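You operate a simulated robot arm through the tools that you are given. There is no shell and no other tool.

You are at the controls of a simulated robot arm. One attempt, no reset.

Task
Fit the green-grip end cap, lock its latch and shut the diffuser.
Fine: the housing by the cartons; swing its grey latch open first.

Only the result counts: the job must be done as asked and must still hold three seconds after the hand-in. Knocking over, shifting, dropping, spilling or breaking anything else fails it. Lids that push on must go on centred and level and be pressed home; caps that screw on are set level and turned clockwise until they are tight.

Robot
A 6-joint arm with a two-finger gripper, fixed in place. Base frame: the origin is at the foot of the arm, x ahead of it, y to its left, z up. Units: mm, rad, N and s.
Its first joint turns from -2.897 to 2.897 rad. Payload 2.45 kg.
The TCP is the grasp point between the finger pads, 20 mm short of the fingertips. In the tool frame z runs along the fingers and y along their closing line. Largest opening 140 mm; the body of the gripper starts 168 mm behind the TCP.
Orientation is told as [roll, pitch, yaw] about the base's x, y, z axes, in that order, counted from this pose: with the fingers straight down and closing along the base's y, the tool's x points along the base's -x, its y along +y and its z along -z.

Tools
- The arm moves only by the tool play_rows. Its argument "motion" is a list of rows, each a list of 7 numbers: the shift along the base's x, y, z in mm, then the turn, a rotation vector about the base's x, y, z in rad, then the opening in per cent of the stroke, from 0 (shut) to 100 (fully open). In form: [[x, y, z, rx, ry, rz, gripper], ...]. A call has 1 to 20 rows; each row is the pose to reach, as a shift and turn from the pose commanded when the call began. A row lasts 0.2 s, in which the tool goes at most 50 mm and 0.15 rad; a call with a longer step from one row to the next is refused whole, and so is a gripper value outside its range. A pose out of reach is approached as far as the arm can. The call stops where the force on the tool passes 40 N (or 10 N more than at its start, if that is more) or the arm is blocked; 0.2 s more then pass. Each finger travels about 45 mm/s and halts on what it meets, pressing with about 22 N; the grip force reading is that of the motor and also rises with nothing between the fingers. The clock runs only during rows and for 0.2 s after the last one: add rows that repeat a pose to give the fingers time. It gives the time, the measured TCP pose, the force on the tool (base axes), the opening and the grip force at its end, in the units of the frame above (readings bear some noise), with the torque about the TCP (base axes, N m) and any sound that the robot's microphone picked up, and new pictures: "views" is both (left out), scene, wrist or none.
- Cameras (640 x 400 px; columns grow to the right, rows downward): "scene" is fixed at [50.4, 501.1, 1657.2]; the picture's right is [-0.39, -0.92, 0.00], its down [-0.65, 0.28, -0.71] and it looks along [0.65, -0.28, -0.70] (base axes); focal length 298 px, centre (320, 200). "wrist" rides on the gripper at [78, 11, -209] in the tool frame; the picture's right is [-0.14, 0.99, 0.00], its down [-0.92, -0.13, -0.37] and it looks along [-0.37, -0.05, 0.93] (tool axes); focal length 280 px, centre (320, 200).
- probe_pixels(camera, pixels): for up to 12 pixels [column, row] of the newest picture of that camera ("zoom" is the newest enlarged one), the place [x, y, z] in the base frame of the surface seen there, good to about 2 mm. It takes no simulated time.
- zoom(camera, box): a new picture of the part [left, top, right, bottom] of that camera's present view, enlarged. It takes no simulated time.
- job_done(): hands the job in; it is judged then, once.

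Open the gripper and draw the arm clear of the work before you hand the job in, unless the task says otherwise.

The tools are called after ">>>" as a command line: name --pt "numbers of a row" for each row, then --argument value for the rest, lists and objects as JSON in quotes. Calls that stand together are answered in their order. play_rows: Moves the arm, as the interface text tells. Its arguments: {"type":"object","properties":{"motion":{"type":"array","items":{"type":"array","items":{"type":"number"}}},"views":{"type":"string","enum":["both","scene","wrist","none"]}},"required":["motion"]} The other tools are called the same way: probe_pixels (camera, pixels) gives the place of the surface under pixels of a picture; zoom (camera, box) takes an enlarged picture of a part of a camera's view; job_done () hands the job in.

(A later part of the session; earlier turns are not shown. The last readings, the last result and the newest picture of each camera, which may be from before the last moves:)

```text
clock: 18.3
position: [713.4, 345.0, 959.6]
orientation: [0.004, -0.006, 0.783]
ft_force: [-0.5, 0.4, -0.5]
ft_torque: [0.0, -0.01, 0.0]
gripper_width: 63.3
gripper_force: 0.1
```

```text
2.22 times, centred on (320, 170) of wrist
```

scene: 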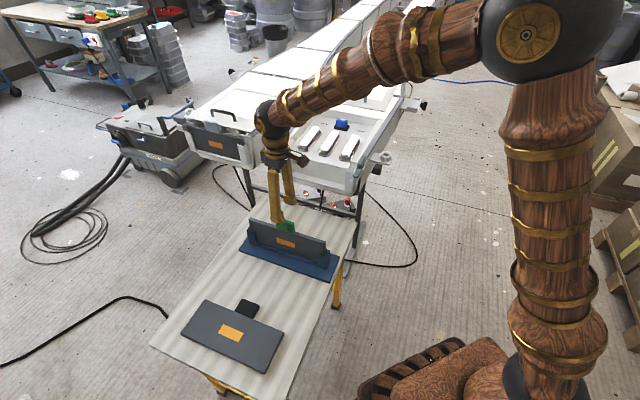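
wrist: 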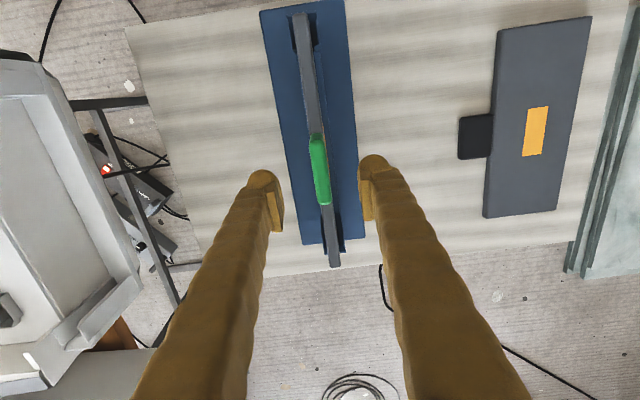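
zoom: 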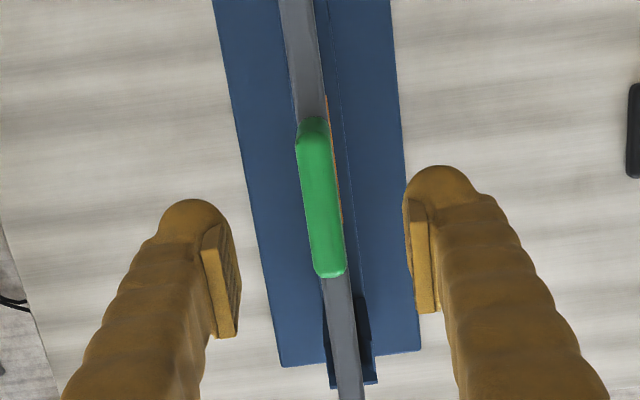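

The grip tab lies centred between the fingers (tab at zoom (330,255)). I trim the small tilt, descend to z≈877 so the tips stay above the slab, and close.

>>> play_rows --pt "-0.5 0.5 -30 -0.006 0.001 0.002 45" --pt "-0.5 0.5 -60 -0.006 0.001 0.002 45" --pt "-0.5 0.5 -83 -0.006 0.001 0.002 45" --pt "-0.5 0.5 -83 -0.006 0.001 0.002 45" --pt "-0.5 0.5 -83 -0.006 0.001 0.002 20" --pt "-0.5 0.5 -83 -0.006 0.001 0.002 5" --pt "-0.5 0.5 -83 -0.006 0.001 0.002 0" --pt "-0.5 0.5 -83 -0.006 0.001 0.002 0" --pt "-0.5 0.5 -83 -0.006 0.001 0.002 0" --pt "-0.5 0.5 -83 -0.006 0.001 0.002 0"

>>> zoom --camera "wrist" --box '[240, 80, 400, 260]'

```text
clock: 20.5
position: [713.5, 346.3, 877.0]
orientation: [0.002, 0.001, 0.785]
ft_force: [0.7, 0.2, 0.2]
ft_torque: [0.0, 0.02, 0.01]
gripper_width: 15.2
gripper_force: 21.9
```

scene: 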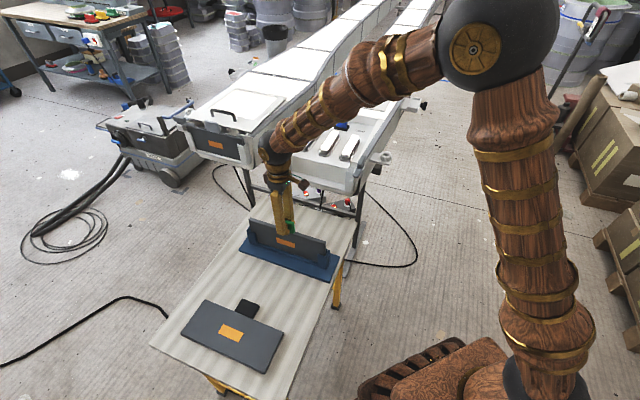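
wrist: 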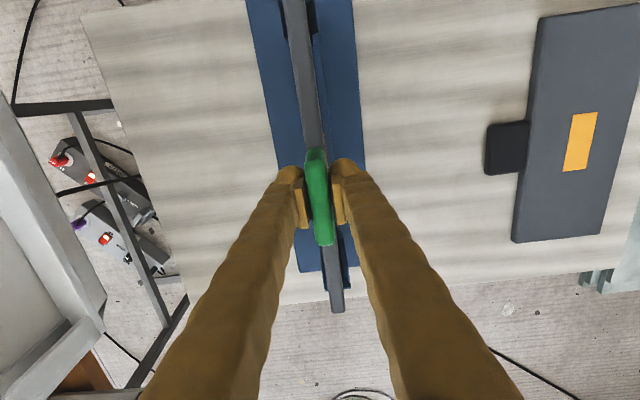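

```text
2.22 times, centred on (320, 170) of wrist
```

zoom: 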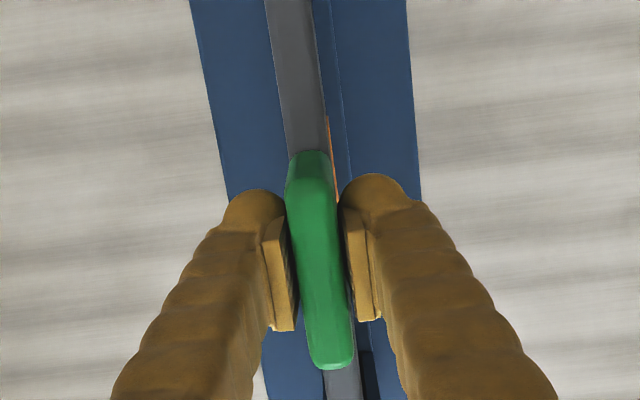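

The tab is gripped at 15.2 mm width. I lift straight up, slowly at first, and check the hold.

>>> play_rows --pt "0 0 5 0 0 0 0" --pt "0 0 15 0 0 0 0" --pt "0 0 35 0 0 0 0" --pt "0 0 65 0 0 0 0" --pt "0 0 100 0 0 0 0" --pt "0 0 140 0 0 0 0" --pt "0 0 180 0 0 0 0" --pt "0 0 220 0 0 0 0" --pt "0 0 250 0 0 0 0" --pt "0 0 265 0 0 0 0" --pt "0 0 265 0 0 0 0"

>>> zoom --camera "scene" --box '[210, 120, 360, 270]'

```text
clock: 22.9
position: [712.1, 344.7, 1142.6]
orientation: [0.002, 0.0, 0.785]
ft_force: [-0.5, 0.0, -3.2]
ft_torque: [0.0, -0.01, 0.03]
gripper_width: 15.1
gripper_force: 21.6
```

scene: 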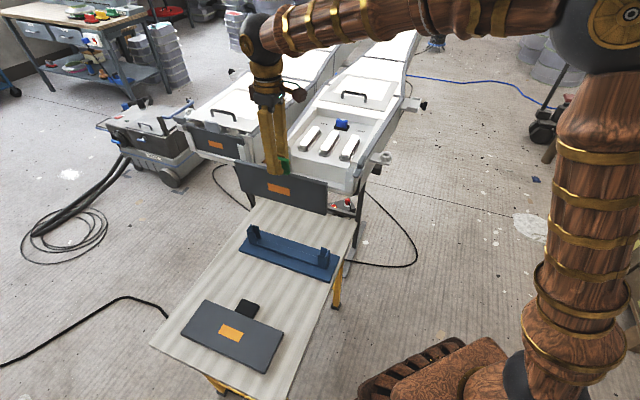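
wrist: 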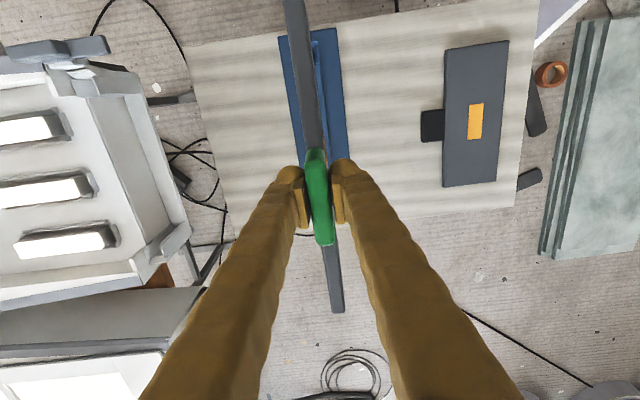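

```text
2.67 times, centred on (285, 195) of scene
```

zoom: 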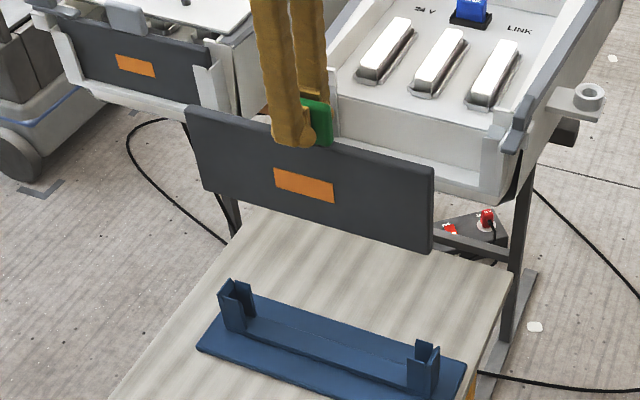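

The cap hangs level in the grip. I probe its corners to get its length, height and position relative to the TCP.

>>> probe_pixels --camera "zoom" --pixels '[[192, 110], [190, 112], [430, 172], [428, 174], [205, 184], [206, 182], [428, 248], [430, 246], [432, 200], [196, 150], [300, 150], [350, 220]]'

>>> probe_pixels --camera "wrist" --pixels '[[289, 5], [296, 5], [303, 5], [332, 255], [337, 300], [340, 310], [331, 300], [342, 300], [304, 80], [311, 80], [318, 80], [338, 311]]'

```text
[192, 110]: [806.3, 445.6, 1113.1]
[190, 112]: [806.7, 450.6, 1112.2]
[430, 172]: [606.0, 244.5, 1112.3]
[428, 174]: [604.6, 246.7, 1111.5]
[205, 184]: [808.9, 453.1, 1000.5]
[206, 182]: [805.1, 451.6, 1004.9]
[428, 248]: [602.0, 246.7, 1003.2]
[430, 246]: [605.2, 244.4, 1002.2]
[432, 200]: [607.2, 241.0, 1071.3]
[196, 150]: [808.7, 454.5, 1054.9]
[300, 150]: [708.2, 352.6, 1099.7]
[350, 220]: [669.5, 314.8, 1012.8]
```

```text
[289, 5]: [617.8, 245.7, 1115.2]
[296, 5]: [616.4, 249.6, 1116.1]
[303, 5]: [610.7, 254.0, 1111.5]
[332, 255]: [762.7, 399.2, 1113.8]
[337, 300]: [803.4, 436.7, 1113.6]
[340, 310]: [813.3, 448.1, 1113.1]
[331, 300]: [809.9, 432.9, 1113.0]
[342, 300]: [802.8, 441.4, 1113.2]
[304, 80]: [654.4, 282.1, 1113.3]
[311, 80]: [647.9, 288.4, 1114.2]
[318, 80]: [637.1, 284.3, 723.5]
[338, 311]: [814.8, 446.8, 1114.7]
```

Cap: ~293 long, 113 tall, ~14 thick; its centre is about 1 mm from the TCP. I carry it at height to above the slot: TCP target (951.1,125.9).

>>> play_rows --pt "10 -9 0 0 0 0 0" --pt "30 -27 0 0 0 0 0" --pt "58 -53 0 0 0 0 0" --pt "87 -80 0 0 0 0 0" --pt "116 -107 0 0 0 0 0" --pt "145 -134 0 0 0 0 0" --pt "174 -161 0 0 0 0 0" --pt "203 -187 0 0 0 0 0" --pt "225 -207 0 0 0 0 0" --pt "236 -217 0 0 0 0 0" --pt "238.1 -219 0 0 0 0 0" --pt "238.1 -219 0 0 0 0 0" --pt "238.1 -219 0 0 0 0 0"

>>> zoom --camera "scene" --box '[260, 70, 420, 200]'

>>> zoom --camera "wrist" --box '[240, 0, 400, 120]'

```text
clock: 25.7
position: [951.7, 125.3, 1142.4]
orientation: [0.003, -0.001, 0.786]
ft_force: [-0.1, -0.6, -2.1]
ft_torque: [-0.01, -0.02, 0.03]
gripper_width: 15.0
gripper_force: 22.5
```

scene: 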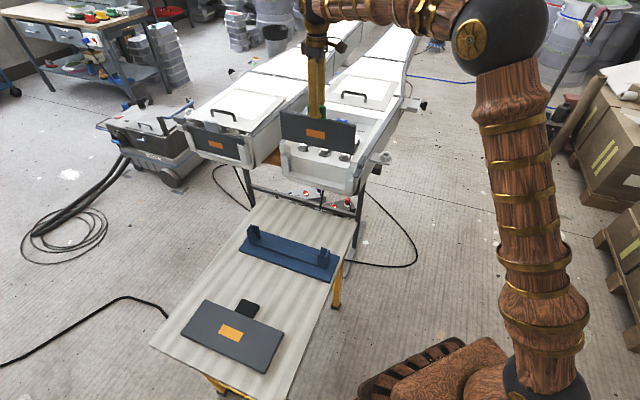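
wrist: 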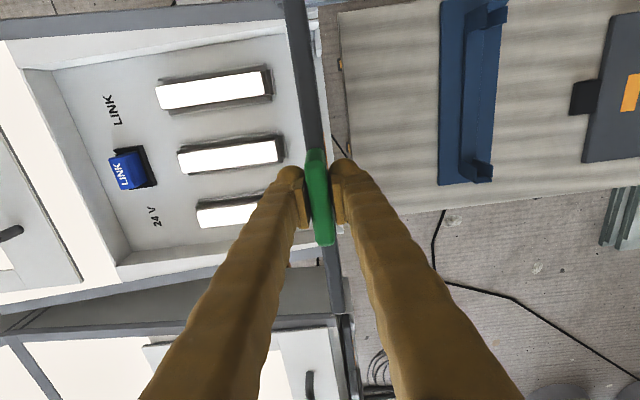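

```text
3.08 times, centred on (340, 135) of scene
```

zoom: 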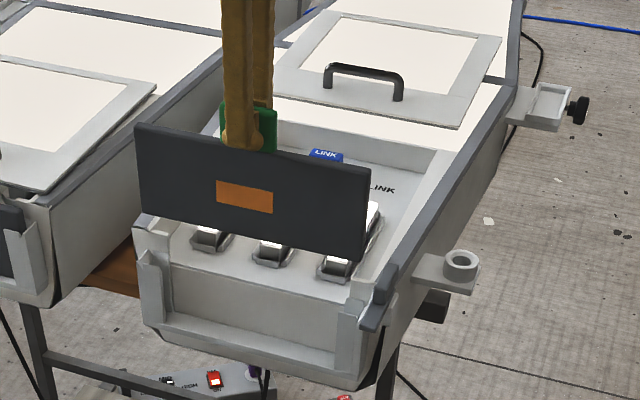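

```text
3.33 times, centred on (320, 60) of wrist
```

zoom: 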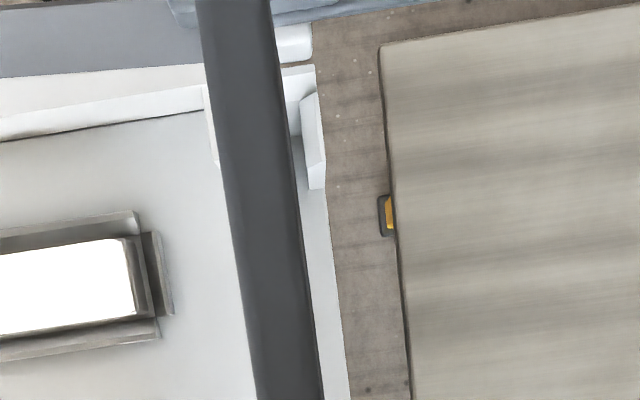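

The cap is above the slot in line with it. I lower to about 10 mm above the plates and recheck alignment.

>>> play_rows --pt "0 0 -20 0 0 0 0" --pt "0 0 -45 0 0 0 0" --pt "0 0 -65 0 0 0 0" --pt "0 0 -72 0 0 0 0" --pt "0 0 -72 0 0 0 0"

>>> zoom --camera "wrist" --box '[240, 0, 400, 120]'

>>> zoom --camera "scene" --box '[270, 100, 410, 200]'

>>> probe_pixels --camera "zoom" --pixels '[[116, 190], [372, 255], [372, 230], [112, 150], [240, 215], [300, 230], [150, 195], [95, 210], [350, 270]]'

```text
clock: 26.9
position: [950.3, 124.9, 1070.9]
orientation: [0.002, -0.001, 0.787]
ft_force: [-0.8, 0.7, -2.6]
ft_torque: [-0.01, 0.02, -0.01]
gripper_width: 15.0
gripper_force: 22.0
```

scene: 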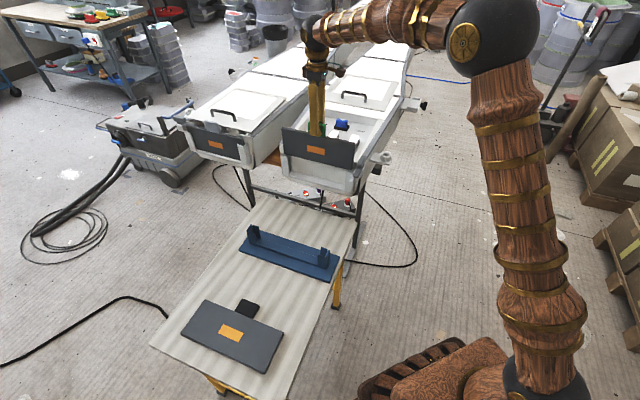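
wrist: 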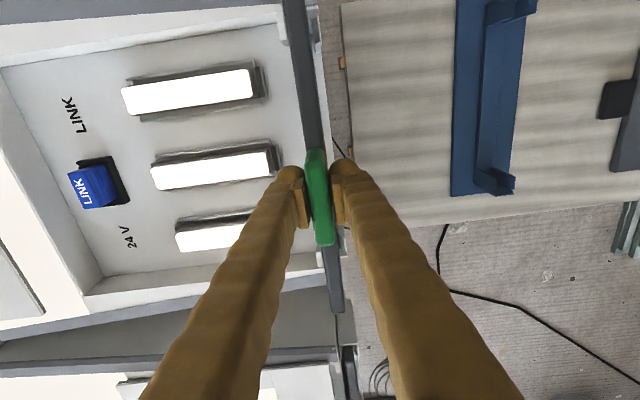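

```text
3.33 times, centred on (320, 60) of wrist
```

zoom: 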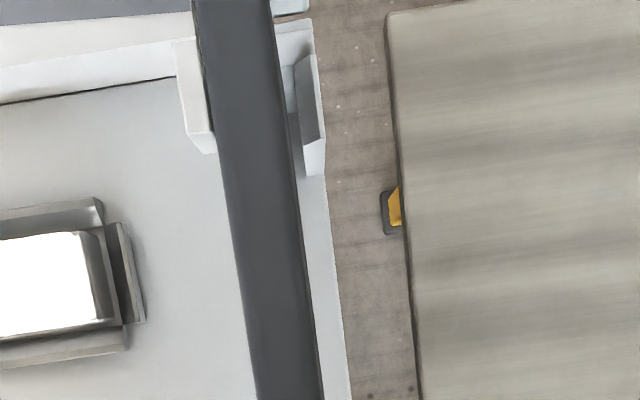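

```text
4.00 times, centred on (340, 150) of scene
```

zoom: 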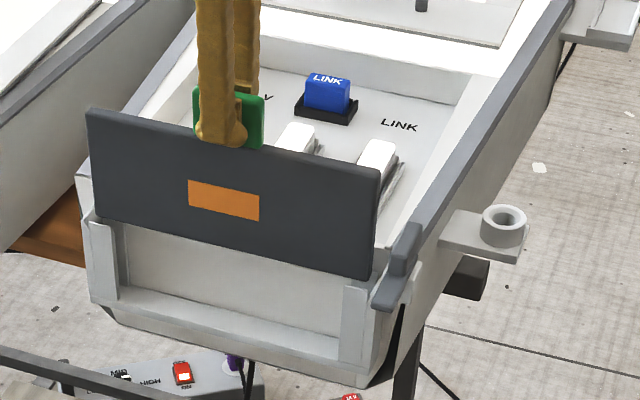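

```text
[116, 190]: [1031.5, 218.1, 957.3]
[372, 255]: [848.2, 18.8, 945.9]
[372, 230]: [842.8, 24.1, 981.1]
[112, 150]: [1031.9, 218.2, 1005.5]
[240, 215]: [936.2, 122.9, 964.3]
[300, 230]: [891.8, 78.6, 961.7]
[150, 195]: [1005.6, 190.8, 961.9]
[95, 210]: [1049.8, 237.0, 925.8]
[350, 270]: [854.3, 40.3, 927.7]
```

The cap's front face sits at a≈575 and right end at b≈613, so it is centred within the slot (572–592, 607–913). I lower it into the guides gently.

>>> play_rows --pt "0 0 -10 0 0 0 0" --pt "0 0 -20 0 0 0 0" --pt "0 0 -30 0 0 0 0" --pt "0 0 -40 0 0 0 0" --pt "0 0 -50 0 0 0 0" --pt "0 0 -60 0 0 0 0" --pt "0 0 -70 0 0 0 0" --pt "0 0 -80 0 0 0 0" --pt "0 0 -88 0 0 0 0" --pt "0 0 -94 0 0 0 0" --pt "0 0 -99 0 0 0 0" --pt "0 0 -103 0 0 0 0" --pt "0 0 -106 0 0 0 0"

>>> zoom --camera "scene" --box '[270, 100, 410, 200]'

```text
clock: 29.7
position: [950.7, 124.3, 964.6]
orientation: [0.001, -0.002, 0.787]
ft_force: [3.0, 6.9, 19.1]
ft_torque: [0.11, -0.05, 0.02]
gripper_width: 15.5
gripper_force: 22.0
```

scene: 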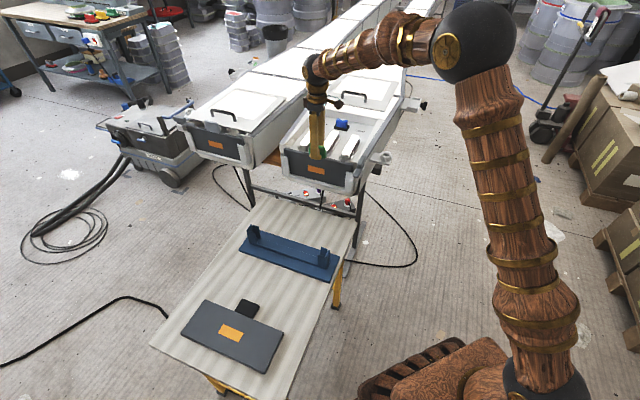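
wrist: 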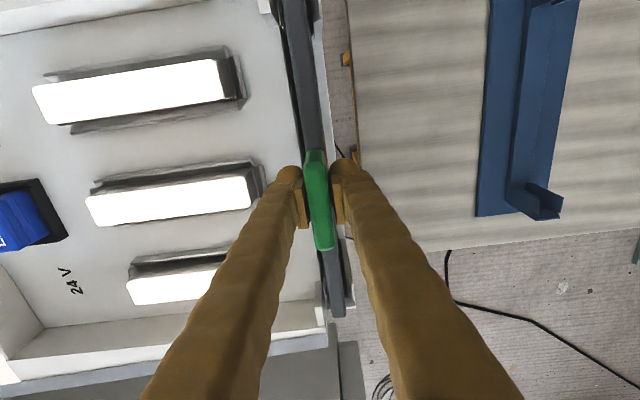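

```text
4.00 times, centred on (340, 150) of scene
```

zoom: 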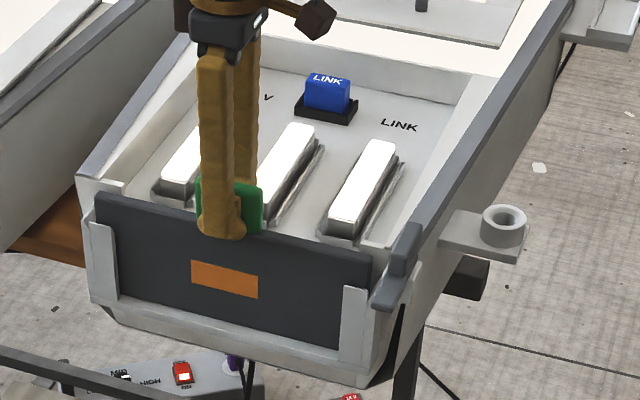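

The cap is in the guides with 19 N upward at z≈964.6, nearly home. I press a few millimetres more until it stops.

>>> play_rows --pt "0 0 -1 0 0 0 0" --pt "0 0 -2 0 0 0 0" --pt "0 0 -3 0 0 0 0" --pt "0 0 -4 0 0 0 0" --pt "0 0 -5 0 0 0 0" --pt "0 0 -6 0 0 0 0"

>>> zoom --camera "scene" --box '[270, 120, 400, 200]'

>>> probe_pixels --camera "zoom" --pixels '[[100, 160], [110, 162], [200, 190], [330, 222], [370, 230], [380, 240], [250, 270], [140, 290], [320, 330]]'

```text
clock: 31.1
position: [949.3, 126.3, 959.0]
orientation: [0.0, -0.001, 0.787]
ft_force: [-3.2, -3.3, 20.0]
ft_torque: [-0.06, -0.01, 0.02]
gripper_width: 15.0
gripper_force: 22.0
```

scene: 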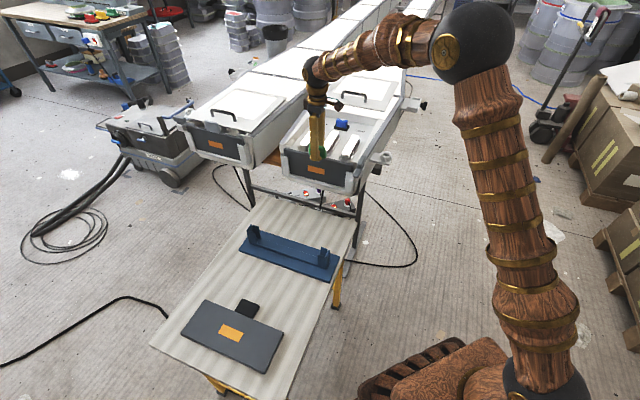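
wrist: 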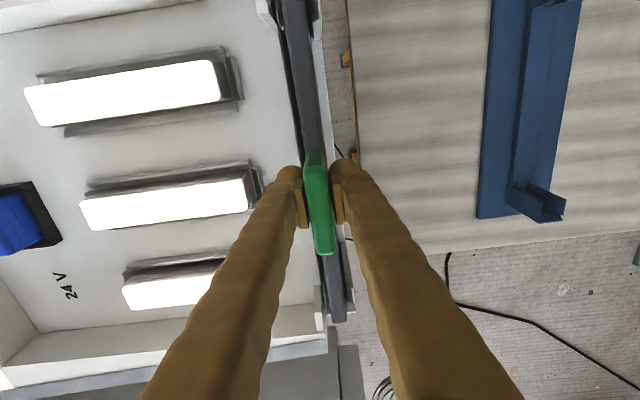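

```text
4.92 times, centred on (335, 160) of scene
```

zoom: 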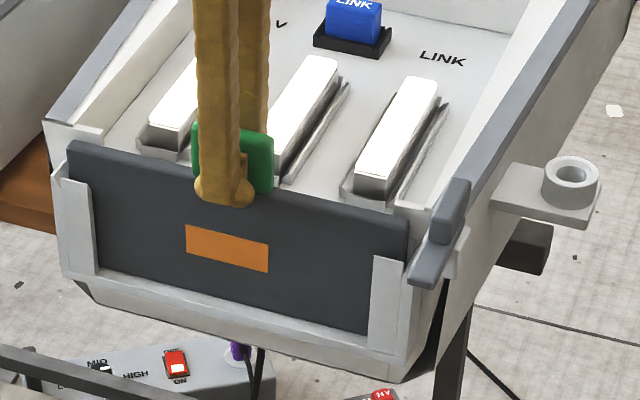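

```text
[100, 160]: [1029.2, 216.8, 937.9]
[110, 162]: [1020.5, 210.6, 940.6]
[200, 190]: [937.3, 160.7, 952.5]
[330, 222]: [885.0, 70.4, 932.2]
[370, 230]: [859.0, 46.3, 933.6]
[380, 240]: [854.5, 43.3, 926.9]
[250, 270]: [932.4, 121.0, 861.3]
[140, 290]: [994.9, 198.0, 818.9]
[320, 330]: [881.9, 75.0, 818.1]
```

Force stayed about 20 N while moving 5 mm, so either the cap slid or the fingers slipped on the tab. I measure the cap's top along its length to see whether it is level.

>>> probe_pixels --camera "wrist" --pixels '[[296, 20], [303, 60], [308, 100], [314, 140], [334, 270], [337, 290], [340, 310], [316, 165], [323, 235], [326, 252]]'

>>> zoom --camera "wrist" --box '[250, 120, 390, 340]'

```text
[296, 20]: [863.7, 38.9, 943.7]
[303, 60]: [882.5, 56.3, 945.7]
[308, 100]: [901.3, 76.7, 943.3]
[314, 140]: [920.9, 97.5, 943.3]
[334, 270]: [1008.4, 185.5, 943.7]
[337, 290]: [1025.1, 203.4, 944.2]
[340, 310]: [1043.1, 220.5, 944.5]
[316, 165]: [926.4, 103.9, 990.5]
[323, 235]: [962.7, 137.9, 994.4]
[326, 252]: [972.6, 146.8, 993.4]
```

```text
1.82 times, centred on (320, 230) of wrist
```

zoom: 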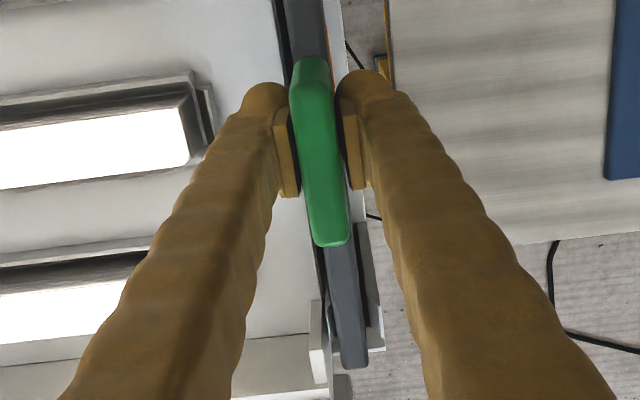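

The cap top is level at z≈944 along its whole length, just under where the latch bar sits (bar 945–955); the fingers slipped on the tab after it bottomed. I compare with the finished left cap, then release and lift.

>>> probe_pixels --camera "scene" --pixels '[[192, 126], [205, 130], [235, 138], [190, 148], [215, 158], [238, 163], [219, 150], [196, 119], [220, 127]]'

>>> play_rows --pt "0 0 0 0 0 0 10" --pt "0 0 0 0 0 0 25" --pt "0 0 0 0 0 0 30" --pt "0 0 15 0 0 0 30" --pt "0 0 45 0 0 0 30" --pt "0 0 85 0 0 0 30" --pt "0 0 100 0 0 0 0" --pt "0 0 100 0 0 0 0" --pt "0 0 100 0 0 0 0" --pt "0 0 100 0 0 0 0"

>>> zoom --camera "scene" --box '[270, 120, 400, 200]'

>>> probe_pixels --camera "zoom" --pixels '[[110, 275], [110, 270], [240, 308], [240, 300], [360, 335], [360, 328], [75, 150], [400, 222], [250, 315], [230, 130], [265, 160]]'

```text
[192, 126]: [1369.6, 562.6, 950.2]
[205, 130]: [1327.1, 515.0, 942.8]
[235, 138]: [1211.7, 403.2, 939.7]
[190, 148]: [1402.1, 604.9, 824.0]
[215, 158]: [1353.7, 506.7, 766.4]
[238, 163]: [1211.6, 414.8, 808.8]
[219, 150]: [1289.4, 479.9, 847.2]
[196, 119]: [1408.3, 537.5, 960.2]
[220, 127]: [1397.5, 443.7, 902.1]
```

```text
clock: 33.3
position: [951.0, 126.2, 1057.1]
orientation: [0.002, 0.001, 0.786]
ft_force: [-0.2, 0.2, 0.1]
ft_torque: [0.01, 0.0, -0.02]
gripper_width: 0.4
gripper_force: 22.3
```

scene: 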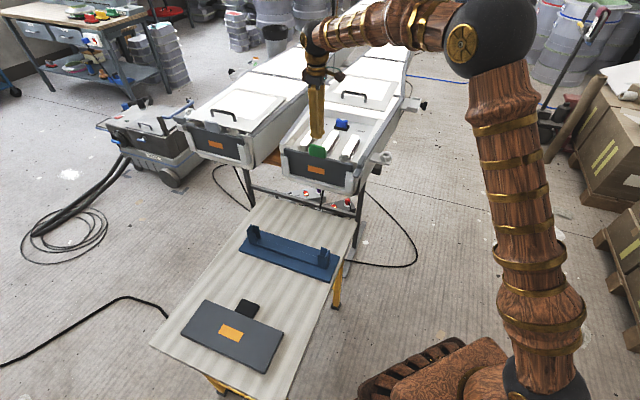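
wrist: 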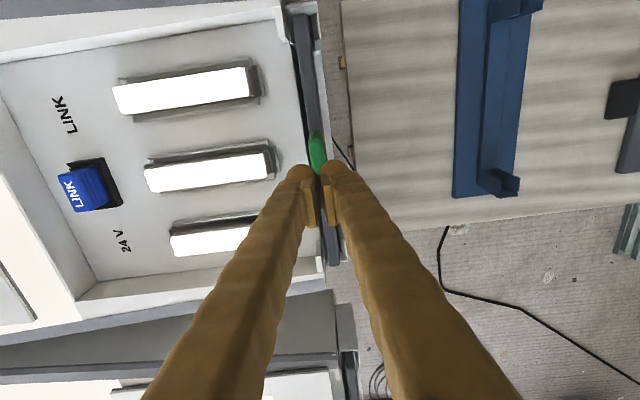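

```text
4.92 times, centred on (335, 160) of scene
```

zoom: 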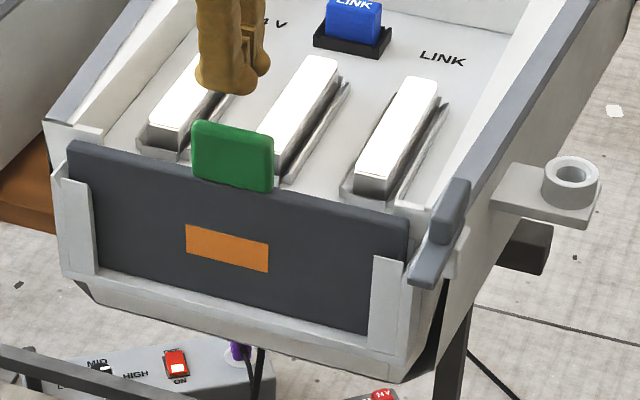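

```text
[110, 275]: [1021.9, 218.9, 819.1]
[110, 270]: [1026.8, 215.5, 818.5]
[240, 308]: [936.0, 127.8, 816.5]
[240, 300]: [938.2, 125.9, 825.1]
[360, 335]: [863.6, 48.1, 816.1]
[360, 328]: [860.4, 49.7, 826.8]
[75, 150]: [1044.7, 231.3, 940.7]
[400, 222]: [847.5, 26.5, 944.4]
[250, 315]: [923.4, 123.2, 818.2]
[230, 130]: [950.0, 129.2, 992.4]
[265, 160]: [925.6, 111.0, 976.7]
```

The cap's lower edge meets the sill at z≈818 and its top is at 944, like the finished left one. I press once on the grip top with shut fingers to make sure it's home.

>>> play_rows --pt "0 0 -20 0 0 0 0" --pt "0 0 -36 0 0 0 0" --pt "0 0 -41 0 0 0 0" --pt "0 0 -43 0 0 0 0" --pt "0 0 -45 0 0 0 0" --pt "0 0 -47 0 0 0 0" --pt "0 0 -49 0 0 0 0" --views "none"

```text
clock: 34.9
position: [949.6, 125.2, 1013.9]
orientation: [-0.002, -0.003, 0.784]
ft_force: [-3.9, -2.8, 38.4]
ft_torque: [-0.09, 0.09, -0.02]
gripper_width: 5.9
gripper_force: 22.3
```

38 N with no further movement: the cap is home. I lift off and move to the outer side of the opened latch to look at it before closing.

>>> play_rows --pt "0 0 20 0 0 0 0" --pt "0 0 50 0 0 0 0" --pt "-25 -12 80 0 0 0 0" --pt "-65 -32 85 0 0 0 0" --pt "-105 -52 85 0 0 0 0" --pt "-145 -73 85 0 0 0 0" --pt "-185 -93 85 0 0 0 0" --pt "-209 -106 85 0 0 0 0" --pt "-209 -106 85 0 0 0 0"

>>> zoom --camera "wrist" --box '[180, 150, 340, 280]'

>>> zoom --camera "scene" --box '[330, 140, 400, 200]'

>>> probe_pixels --camera "zoom" --pixels '[[280, 190], [300, 180], [330, 120], [345, 95], [315, 165], [270, 230], [300, 235], [330, 210], [335, 140], [350, 110]]'

```text
clock: 36.9
position: [742.6, 19.3, 1096.2]
orientation: [0.002, 0.001, 0.785]
ft_force: [0.9, 1.1, -0.2]
ft_torque: [-0.04, 0.02, -0.02]
gripper_width: 0.0
gripper_force: 21.9
```

scene: 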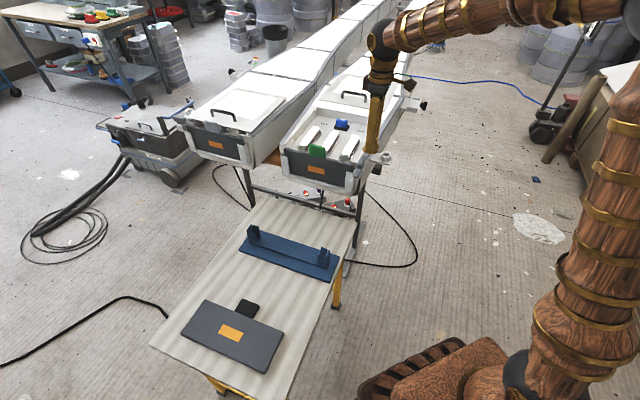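
wrist: 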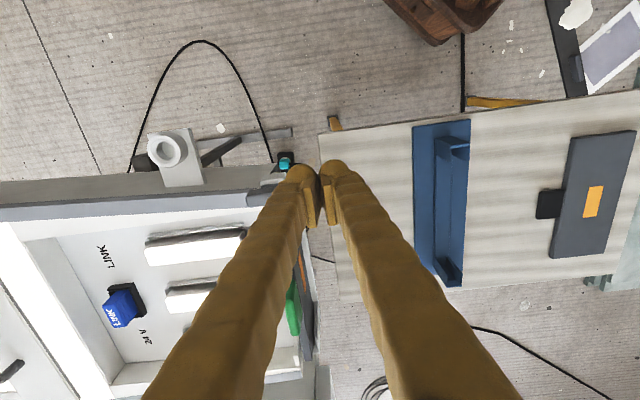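

```text
3.08 times, centred on (260, 215) of wrist
```

zoom: 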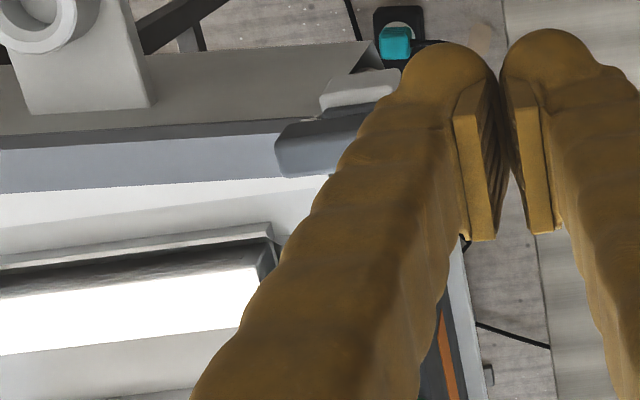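

```text
6.67 times, centred on (365, 170) of scene
```

zoom: 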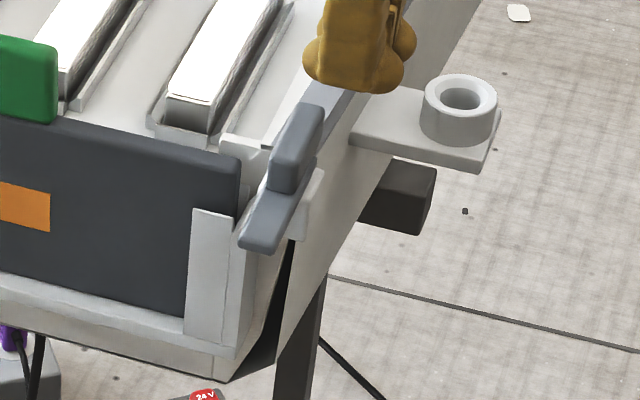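

```text
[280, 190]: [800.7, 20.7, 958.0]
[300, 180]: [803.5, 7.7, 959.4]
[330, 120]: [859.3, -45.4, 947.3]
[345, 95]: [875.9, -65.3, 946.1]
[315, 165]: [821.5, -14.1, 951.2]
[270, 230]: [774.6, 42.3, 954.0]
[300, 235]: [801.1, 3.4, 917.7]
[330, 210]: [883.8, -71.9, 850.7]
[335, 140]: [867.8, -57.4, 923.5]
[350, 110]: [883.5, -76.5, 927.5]
```

The open bar lies along a with centre b≈578 and tip near a≈508, as expected. I descend beside it on its outer side to tip z≈946.

>>> play_rows --pt "0 0 -45 0 0 0 0" --pt "0 0 -85 0 0 0 0" --pt "0 0 -115 0 0 0 0" --pt "0 0 -130 0 0 0 0" --pt "0 0 -130 0 0 0 0"

>>> zoom --camera "scene" --box '[330, 140, 400, 200]'

```text
clock: 38.1
position: [742.3, 19.0, 965.5]
orientation: [0.0, 0.001, 0.787]
ft_force: [-0.7, 0.5, -0.7]
ft_torque: [-0.01, 0.0, 0.0]
gripper_width: 0.0
gripper_force: 22.6
```

scene: 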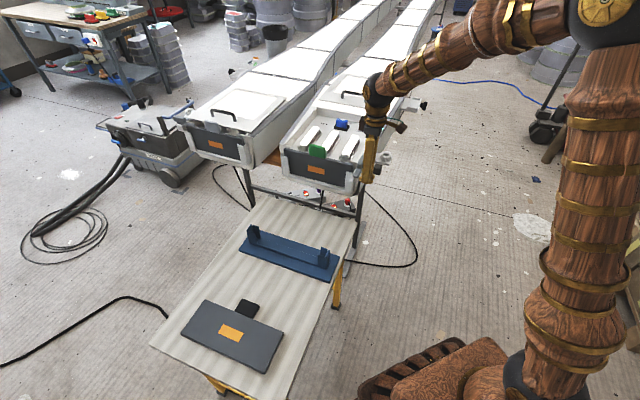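
wrist: 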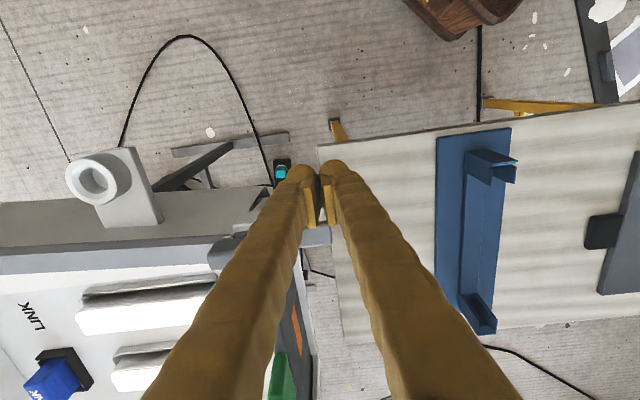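

```text
6.67 times, centred on (365, 170) of scene
```

zoom: 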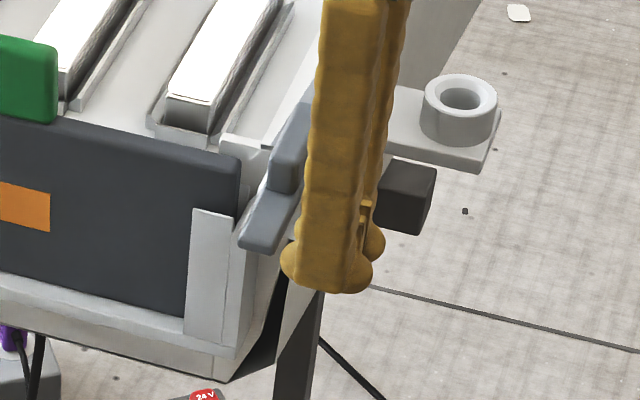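

The fingers stand just outside the opened bar. I now sweep it along the arc toward the closed position in small steps.

>>> play_rows --pt "5 3 0 0 0 0 0" --pt "9.8 6.2 0 0 0 0 0" --pt "14 11 0 0 0 0 0" --pt "18.5 16.3 0 0 0 0 0" --pt "24 20 0 0 0 0 0" --pt "29.6 23.6 0 0 0 0 0" --pt "36 26 0 0 0 0 0" --pt "42.2 27.9 0 0 0 0 0" --pt "49 28.7 0 0 0 0 0" --pt "55.4 28.9 0 0 0 0 0"

>>> zoom --camera "scene" --box '[330, 140, 400, 200]'

>>> zoom --camera "wrist" --box '[220, 80, 380, 220]'

```text
clock: 40.3
position: [796.6, 47.1, 965.2]
orientation: [0.002, -0.002, 0.786]
ft_force: [-0.6, -0.4, -0.6]
ft_torque: [0.01, 0.0, 0.0]
gripper_width: 0.2
gripper_force: 22.1
```

scene: 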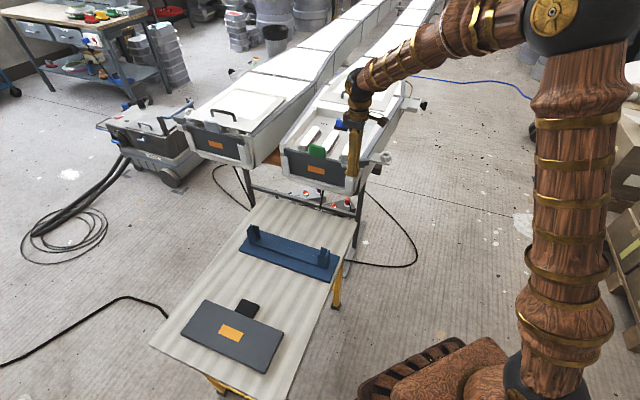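
wrist: 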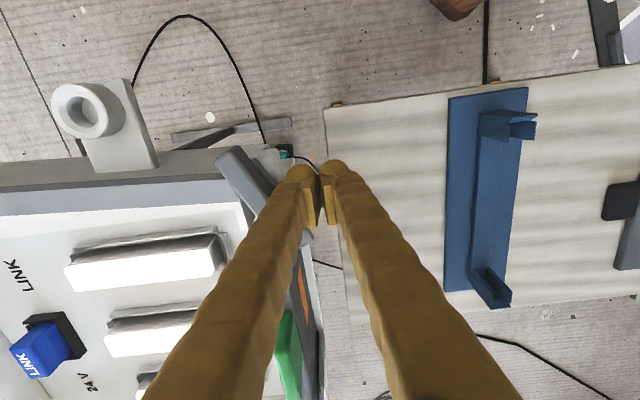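

```text
6.67 times, centred on (365, 170) of scene
```

zoom: 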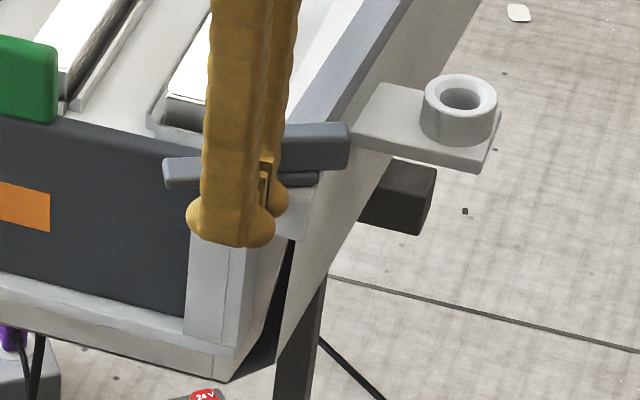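

```text
2.86 times, centred on (300, 150) of wrist
```

zoom: 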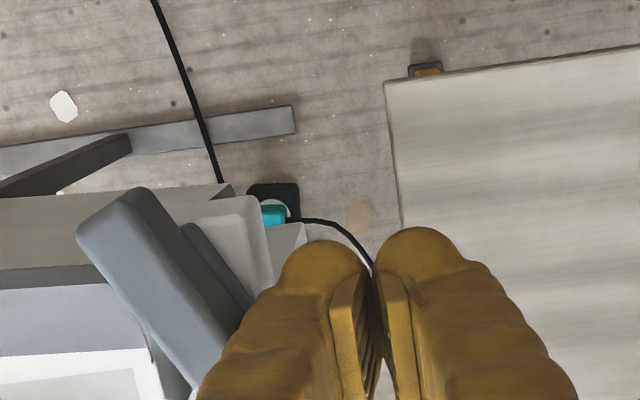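

The bar is passing over the cap's corner, about 30° left. I finish the arc and push until the latch meets its stop.

>>> play_rows --pt "6.5 -1.2 0 0 0 0 0" --pt "13 -2.7 0 0 0 0 0" --pt "19 -5 0 0 0 0 0" --pt "25 -8.5 0 0 0 0 0" --pt "27 -10.5 0 0 0 0 0" --pt "29 -12.5 0 0 0 0 0" --pt "31 -14.5 0 0 0 0 0" --pt "33 -16.5 0 0 0 0 0"

>>> zoom --camera "scene" --box '[330, 140, 400, 200]'

>>> zoom --camera "wrist" --box '[220, 80, 380, 220]'

```text
clock: 41.2
position: [815.8, 42.7, 963.9]
orientation: [0.007, 0.002, 0.785]
ft_force: [-9.8, 7.4, 4.5]
ft_torque: [-0.1, 0.01, -0.22]
gripper_width: 0.0
gripper_force: 21.7
stopped in row 4: the force on the tool passed its limit at 52 N (the readings are from after the stop); the commanded pose is now the measured one
```

scene: 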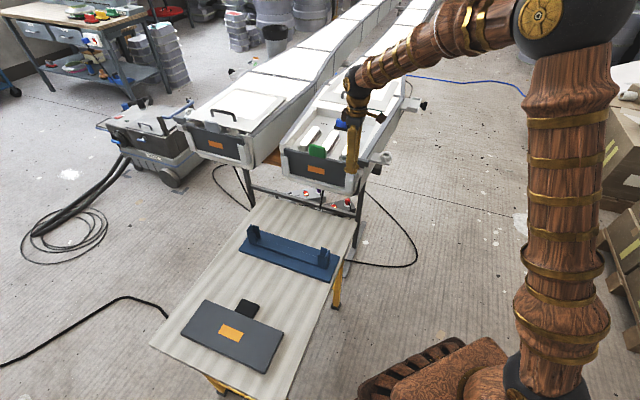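
wrist: 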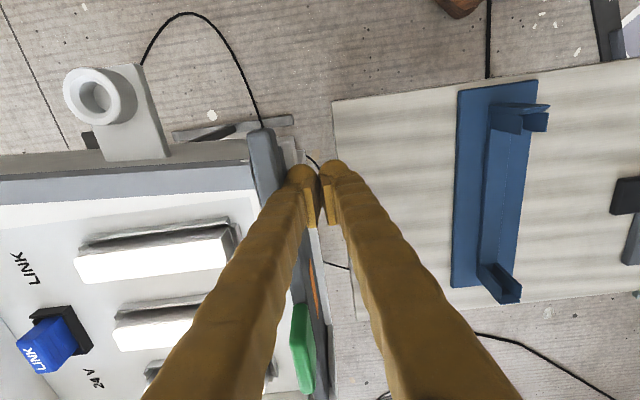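

```text
6.67 times, centred on (365, 170) of scene
```

zoom: 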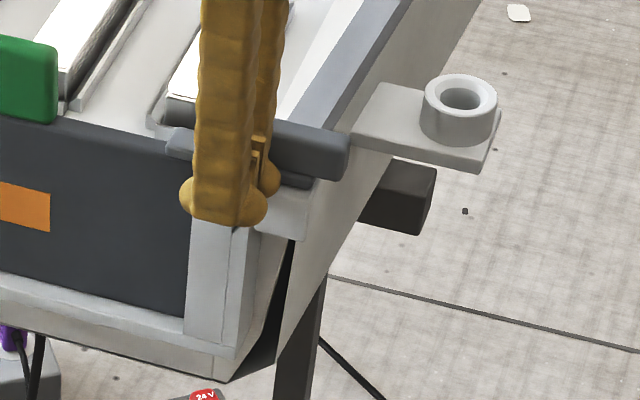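

```text
2.86 times, centred on (300, 150) of wrist
```

zoom: 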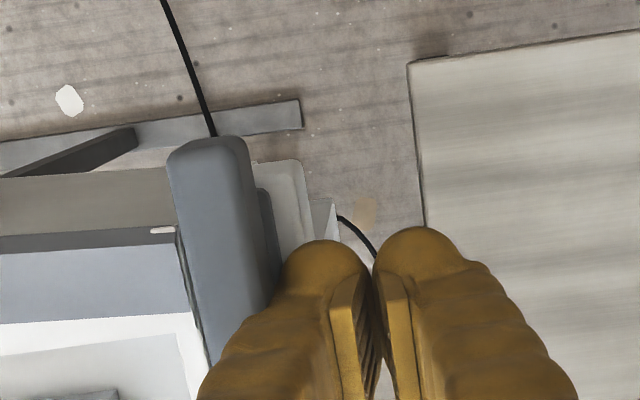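

The push stopped at 52 N with the bar close to fully shut. I back off, rise, and check the latch angle.

>>> play_rows --pt "-6 6 0 0 0 0 0" --pt "-14 14 0 -0.004 -0.006 0 0" --pt "-18 18 30 -0.004 -0.006 0 0" --pt "-18 18 80 -0.004 -0.006 0 0" --pt "0 20 130 -0.004 -0.006 0 0" --pt "30 40 150 -0.004 -0.006 0 30" --pt "50 60 150 -0.004 -0.006 0 60" --pt "50 60 150 -0.004 -0.006 0 80" --pt "50 60 150 -0.004 -0.006 0 80"

>>> zoom --camera "scene" --box '[330, 140, 400, 200]'

>>> zoom --camera "wrist" --box '[240, 40, 380, 180]'

```text
refused: row 5 steps farther than a row can; nothing moved
```

```text
6.67 times, centred on (365, 170) of scene
```

zoom: 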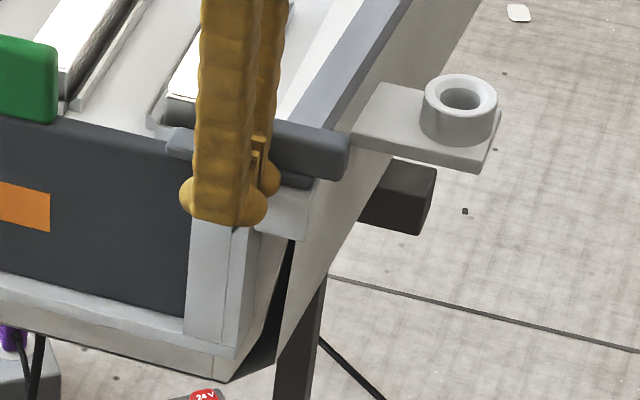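

```text
2.86 times, centred on (310, 110) of wrist
```

zoom: 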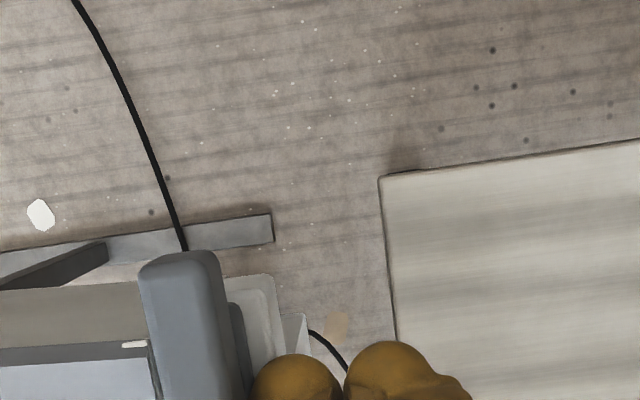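

A step was slightly too long; I resend with smaller steps.

>>> play_rows --pt "-6 6 0 0 0 0 0" --pt "-14 14 0 -0.004 -0.006 0 0" --pt "-18 18 30 -0.004 -0.006 0 0" --pt "-18 18 70 -0.004 -0.006 0 0" --pt "-10 20 110 -0.004 -0.006 0 0" --pt "10 30 140 -0.004 -0.006 0 30" --pt "35 48 150 -0.004 -0.006 0 60" --pt "50 60 150 -0.004 -0.006 0 80" --pt "50 60 150 -0.004 -0.006 0 80" --pt "50 60 150 -0.004 -0.006 0 80"

>>> zoom --camera "scene" --box '[330, 140, 400, 200]'

>>> zoom --camera "wrist" --box '[240, 40, 380, 180]'

```text
clock: 43.4
position: [866.3, 103.3, 1114.6]
orientation: [-0.001, 0.002, 0.784]
ft_force: [-0.5, 1.2, 0.3]
ft_torque: [-0.03, 0.02, 0.01]
gripper_width: 103.4
gripper_force: 0.1
```

scene: 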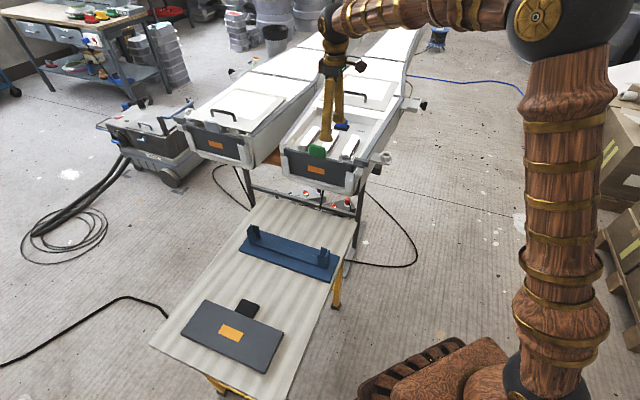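
wrist: 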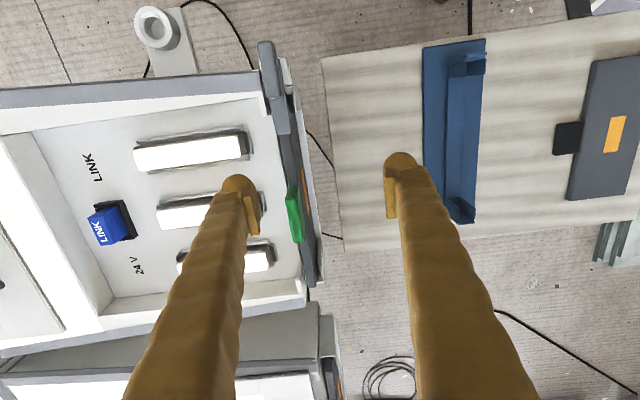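

```text
6.67 times, centred on (365, 170) of scene
```

zoom: 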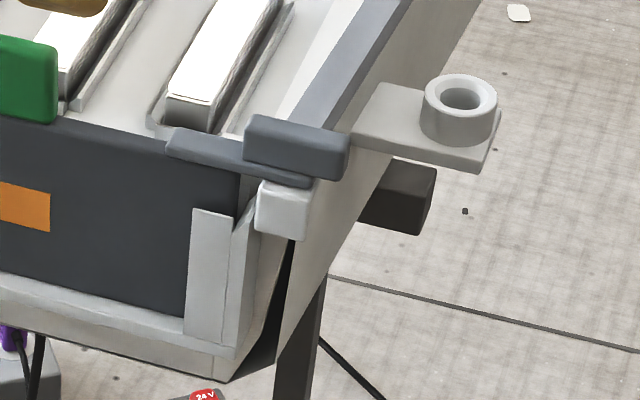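

```text
2.86 times, centred on (310, 110) of wrist
```

zoom: 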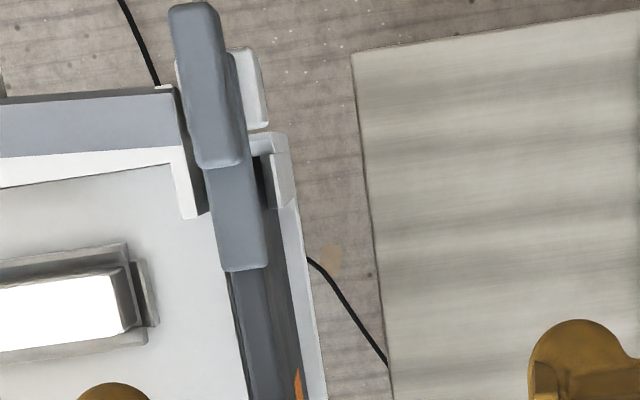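

The latch is back exactly where it sat when locked (same pixels as at the start) with its bar over the cap. Next is the diffuser: I measure the shut left diffuser as a reference and the open right one.

>>> probe_pixels --camera "scene" --pixels '[[189, 116], [251, 132], [220, 124], [212, 113], [235, 120], [223, 110], [192, 127], [243, 141], [218, 133], [248, 90], [284, 103], [262, 128]]'

>>> zoom --camera "scene" --box '[180, 70, 300, 160]'

>>> zoom --camera "scene" --box '[320, 50, 430, 140]'

```text
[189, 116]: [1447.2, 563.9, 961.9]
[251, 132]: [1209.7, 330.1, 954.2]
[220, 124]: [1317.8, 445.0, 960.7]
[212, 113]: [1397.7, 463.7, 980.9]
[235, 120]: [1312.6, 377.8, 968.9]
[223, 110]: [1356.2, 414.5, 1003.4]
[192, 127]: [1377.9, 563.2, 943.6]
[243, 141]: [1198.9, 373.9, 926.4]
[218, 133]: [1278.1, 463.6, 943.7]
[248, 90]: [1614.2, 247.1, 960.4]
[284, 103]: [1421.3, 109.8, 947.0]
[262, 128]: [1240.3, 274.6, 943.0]
```

```text
4.44 times, centred on (240, 115) of scene
```

zoom: 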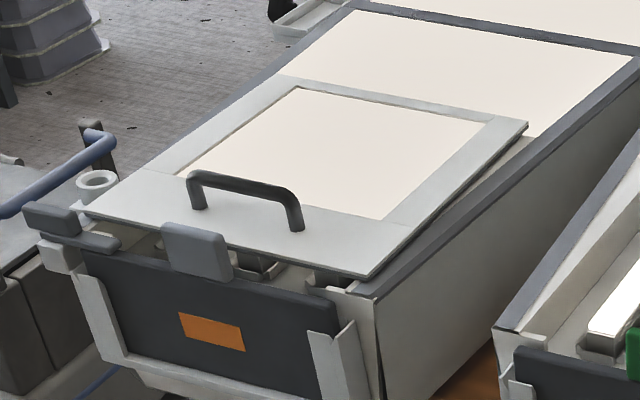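

```text
4.44 times, centred on (375, 95) of scene
```

zoom: 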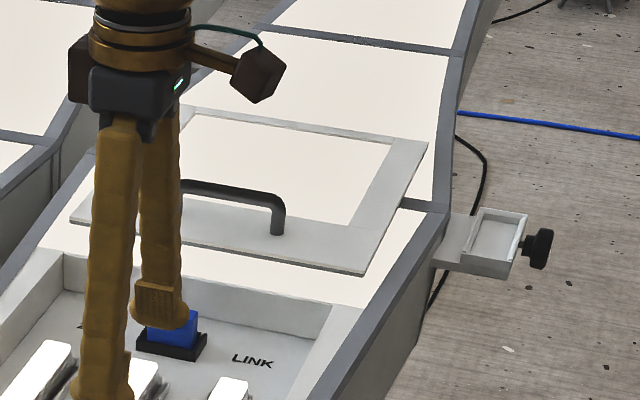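

The left reference has its panel edge at a≈623 and handle at a≈666 (bar top z≈1003), while the right handle is at a≈1063, so it must slide about 398 mm toward the end cap. I test the reach by rising, tilting the tool outward and moving toward the handle.

>>> play_rows --pt "10 -10 35 -0.05 -0.05 0 60" --pt "25 -25 70 -0.1 -0.1 0 50" --pt "45 -45 100 -0.15 -0.15 0 50" --pt "65 -65 115 -0.2 -0.2 0 50" --pt "90 -90 115 -0.25 -0.25 0 50" --pt "115 -115 115 -0.3 -0.3 0 50" --pt "140 -140 115 -0.35 -0.35 0 50" --pt "165 -165 115 -0.4 -0.4 0 50" --pt "190 -190 115 -0.45 -0.45 0 50" --pt "215 -215 115 -0.5 -0.5 0 50" --pt "240 -240 115 -0.555 -0.555 0 50" --pt "260 -260 115 -0.555 -0.555 0 50" --pt "260 -260 115 -0.555 -0.555 0 50"

```text
clock: 46.2
position: [1125.4, -156.2, 1228.2]
orientation: [-0.788, 0.0, 0.784]
ft_force: [-0.3, -0.3, 0.0]
ft_torque: [0.02, 0.01, 0.0]
gripper_width: 70.1
gripper_force: 0.2
```

scene: 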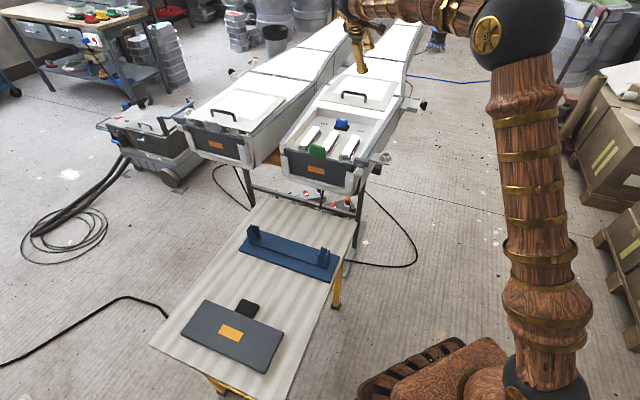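
wrist: 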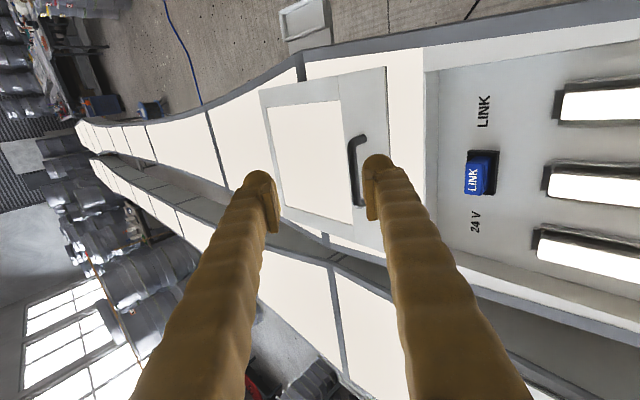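

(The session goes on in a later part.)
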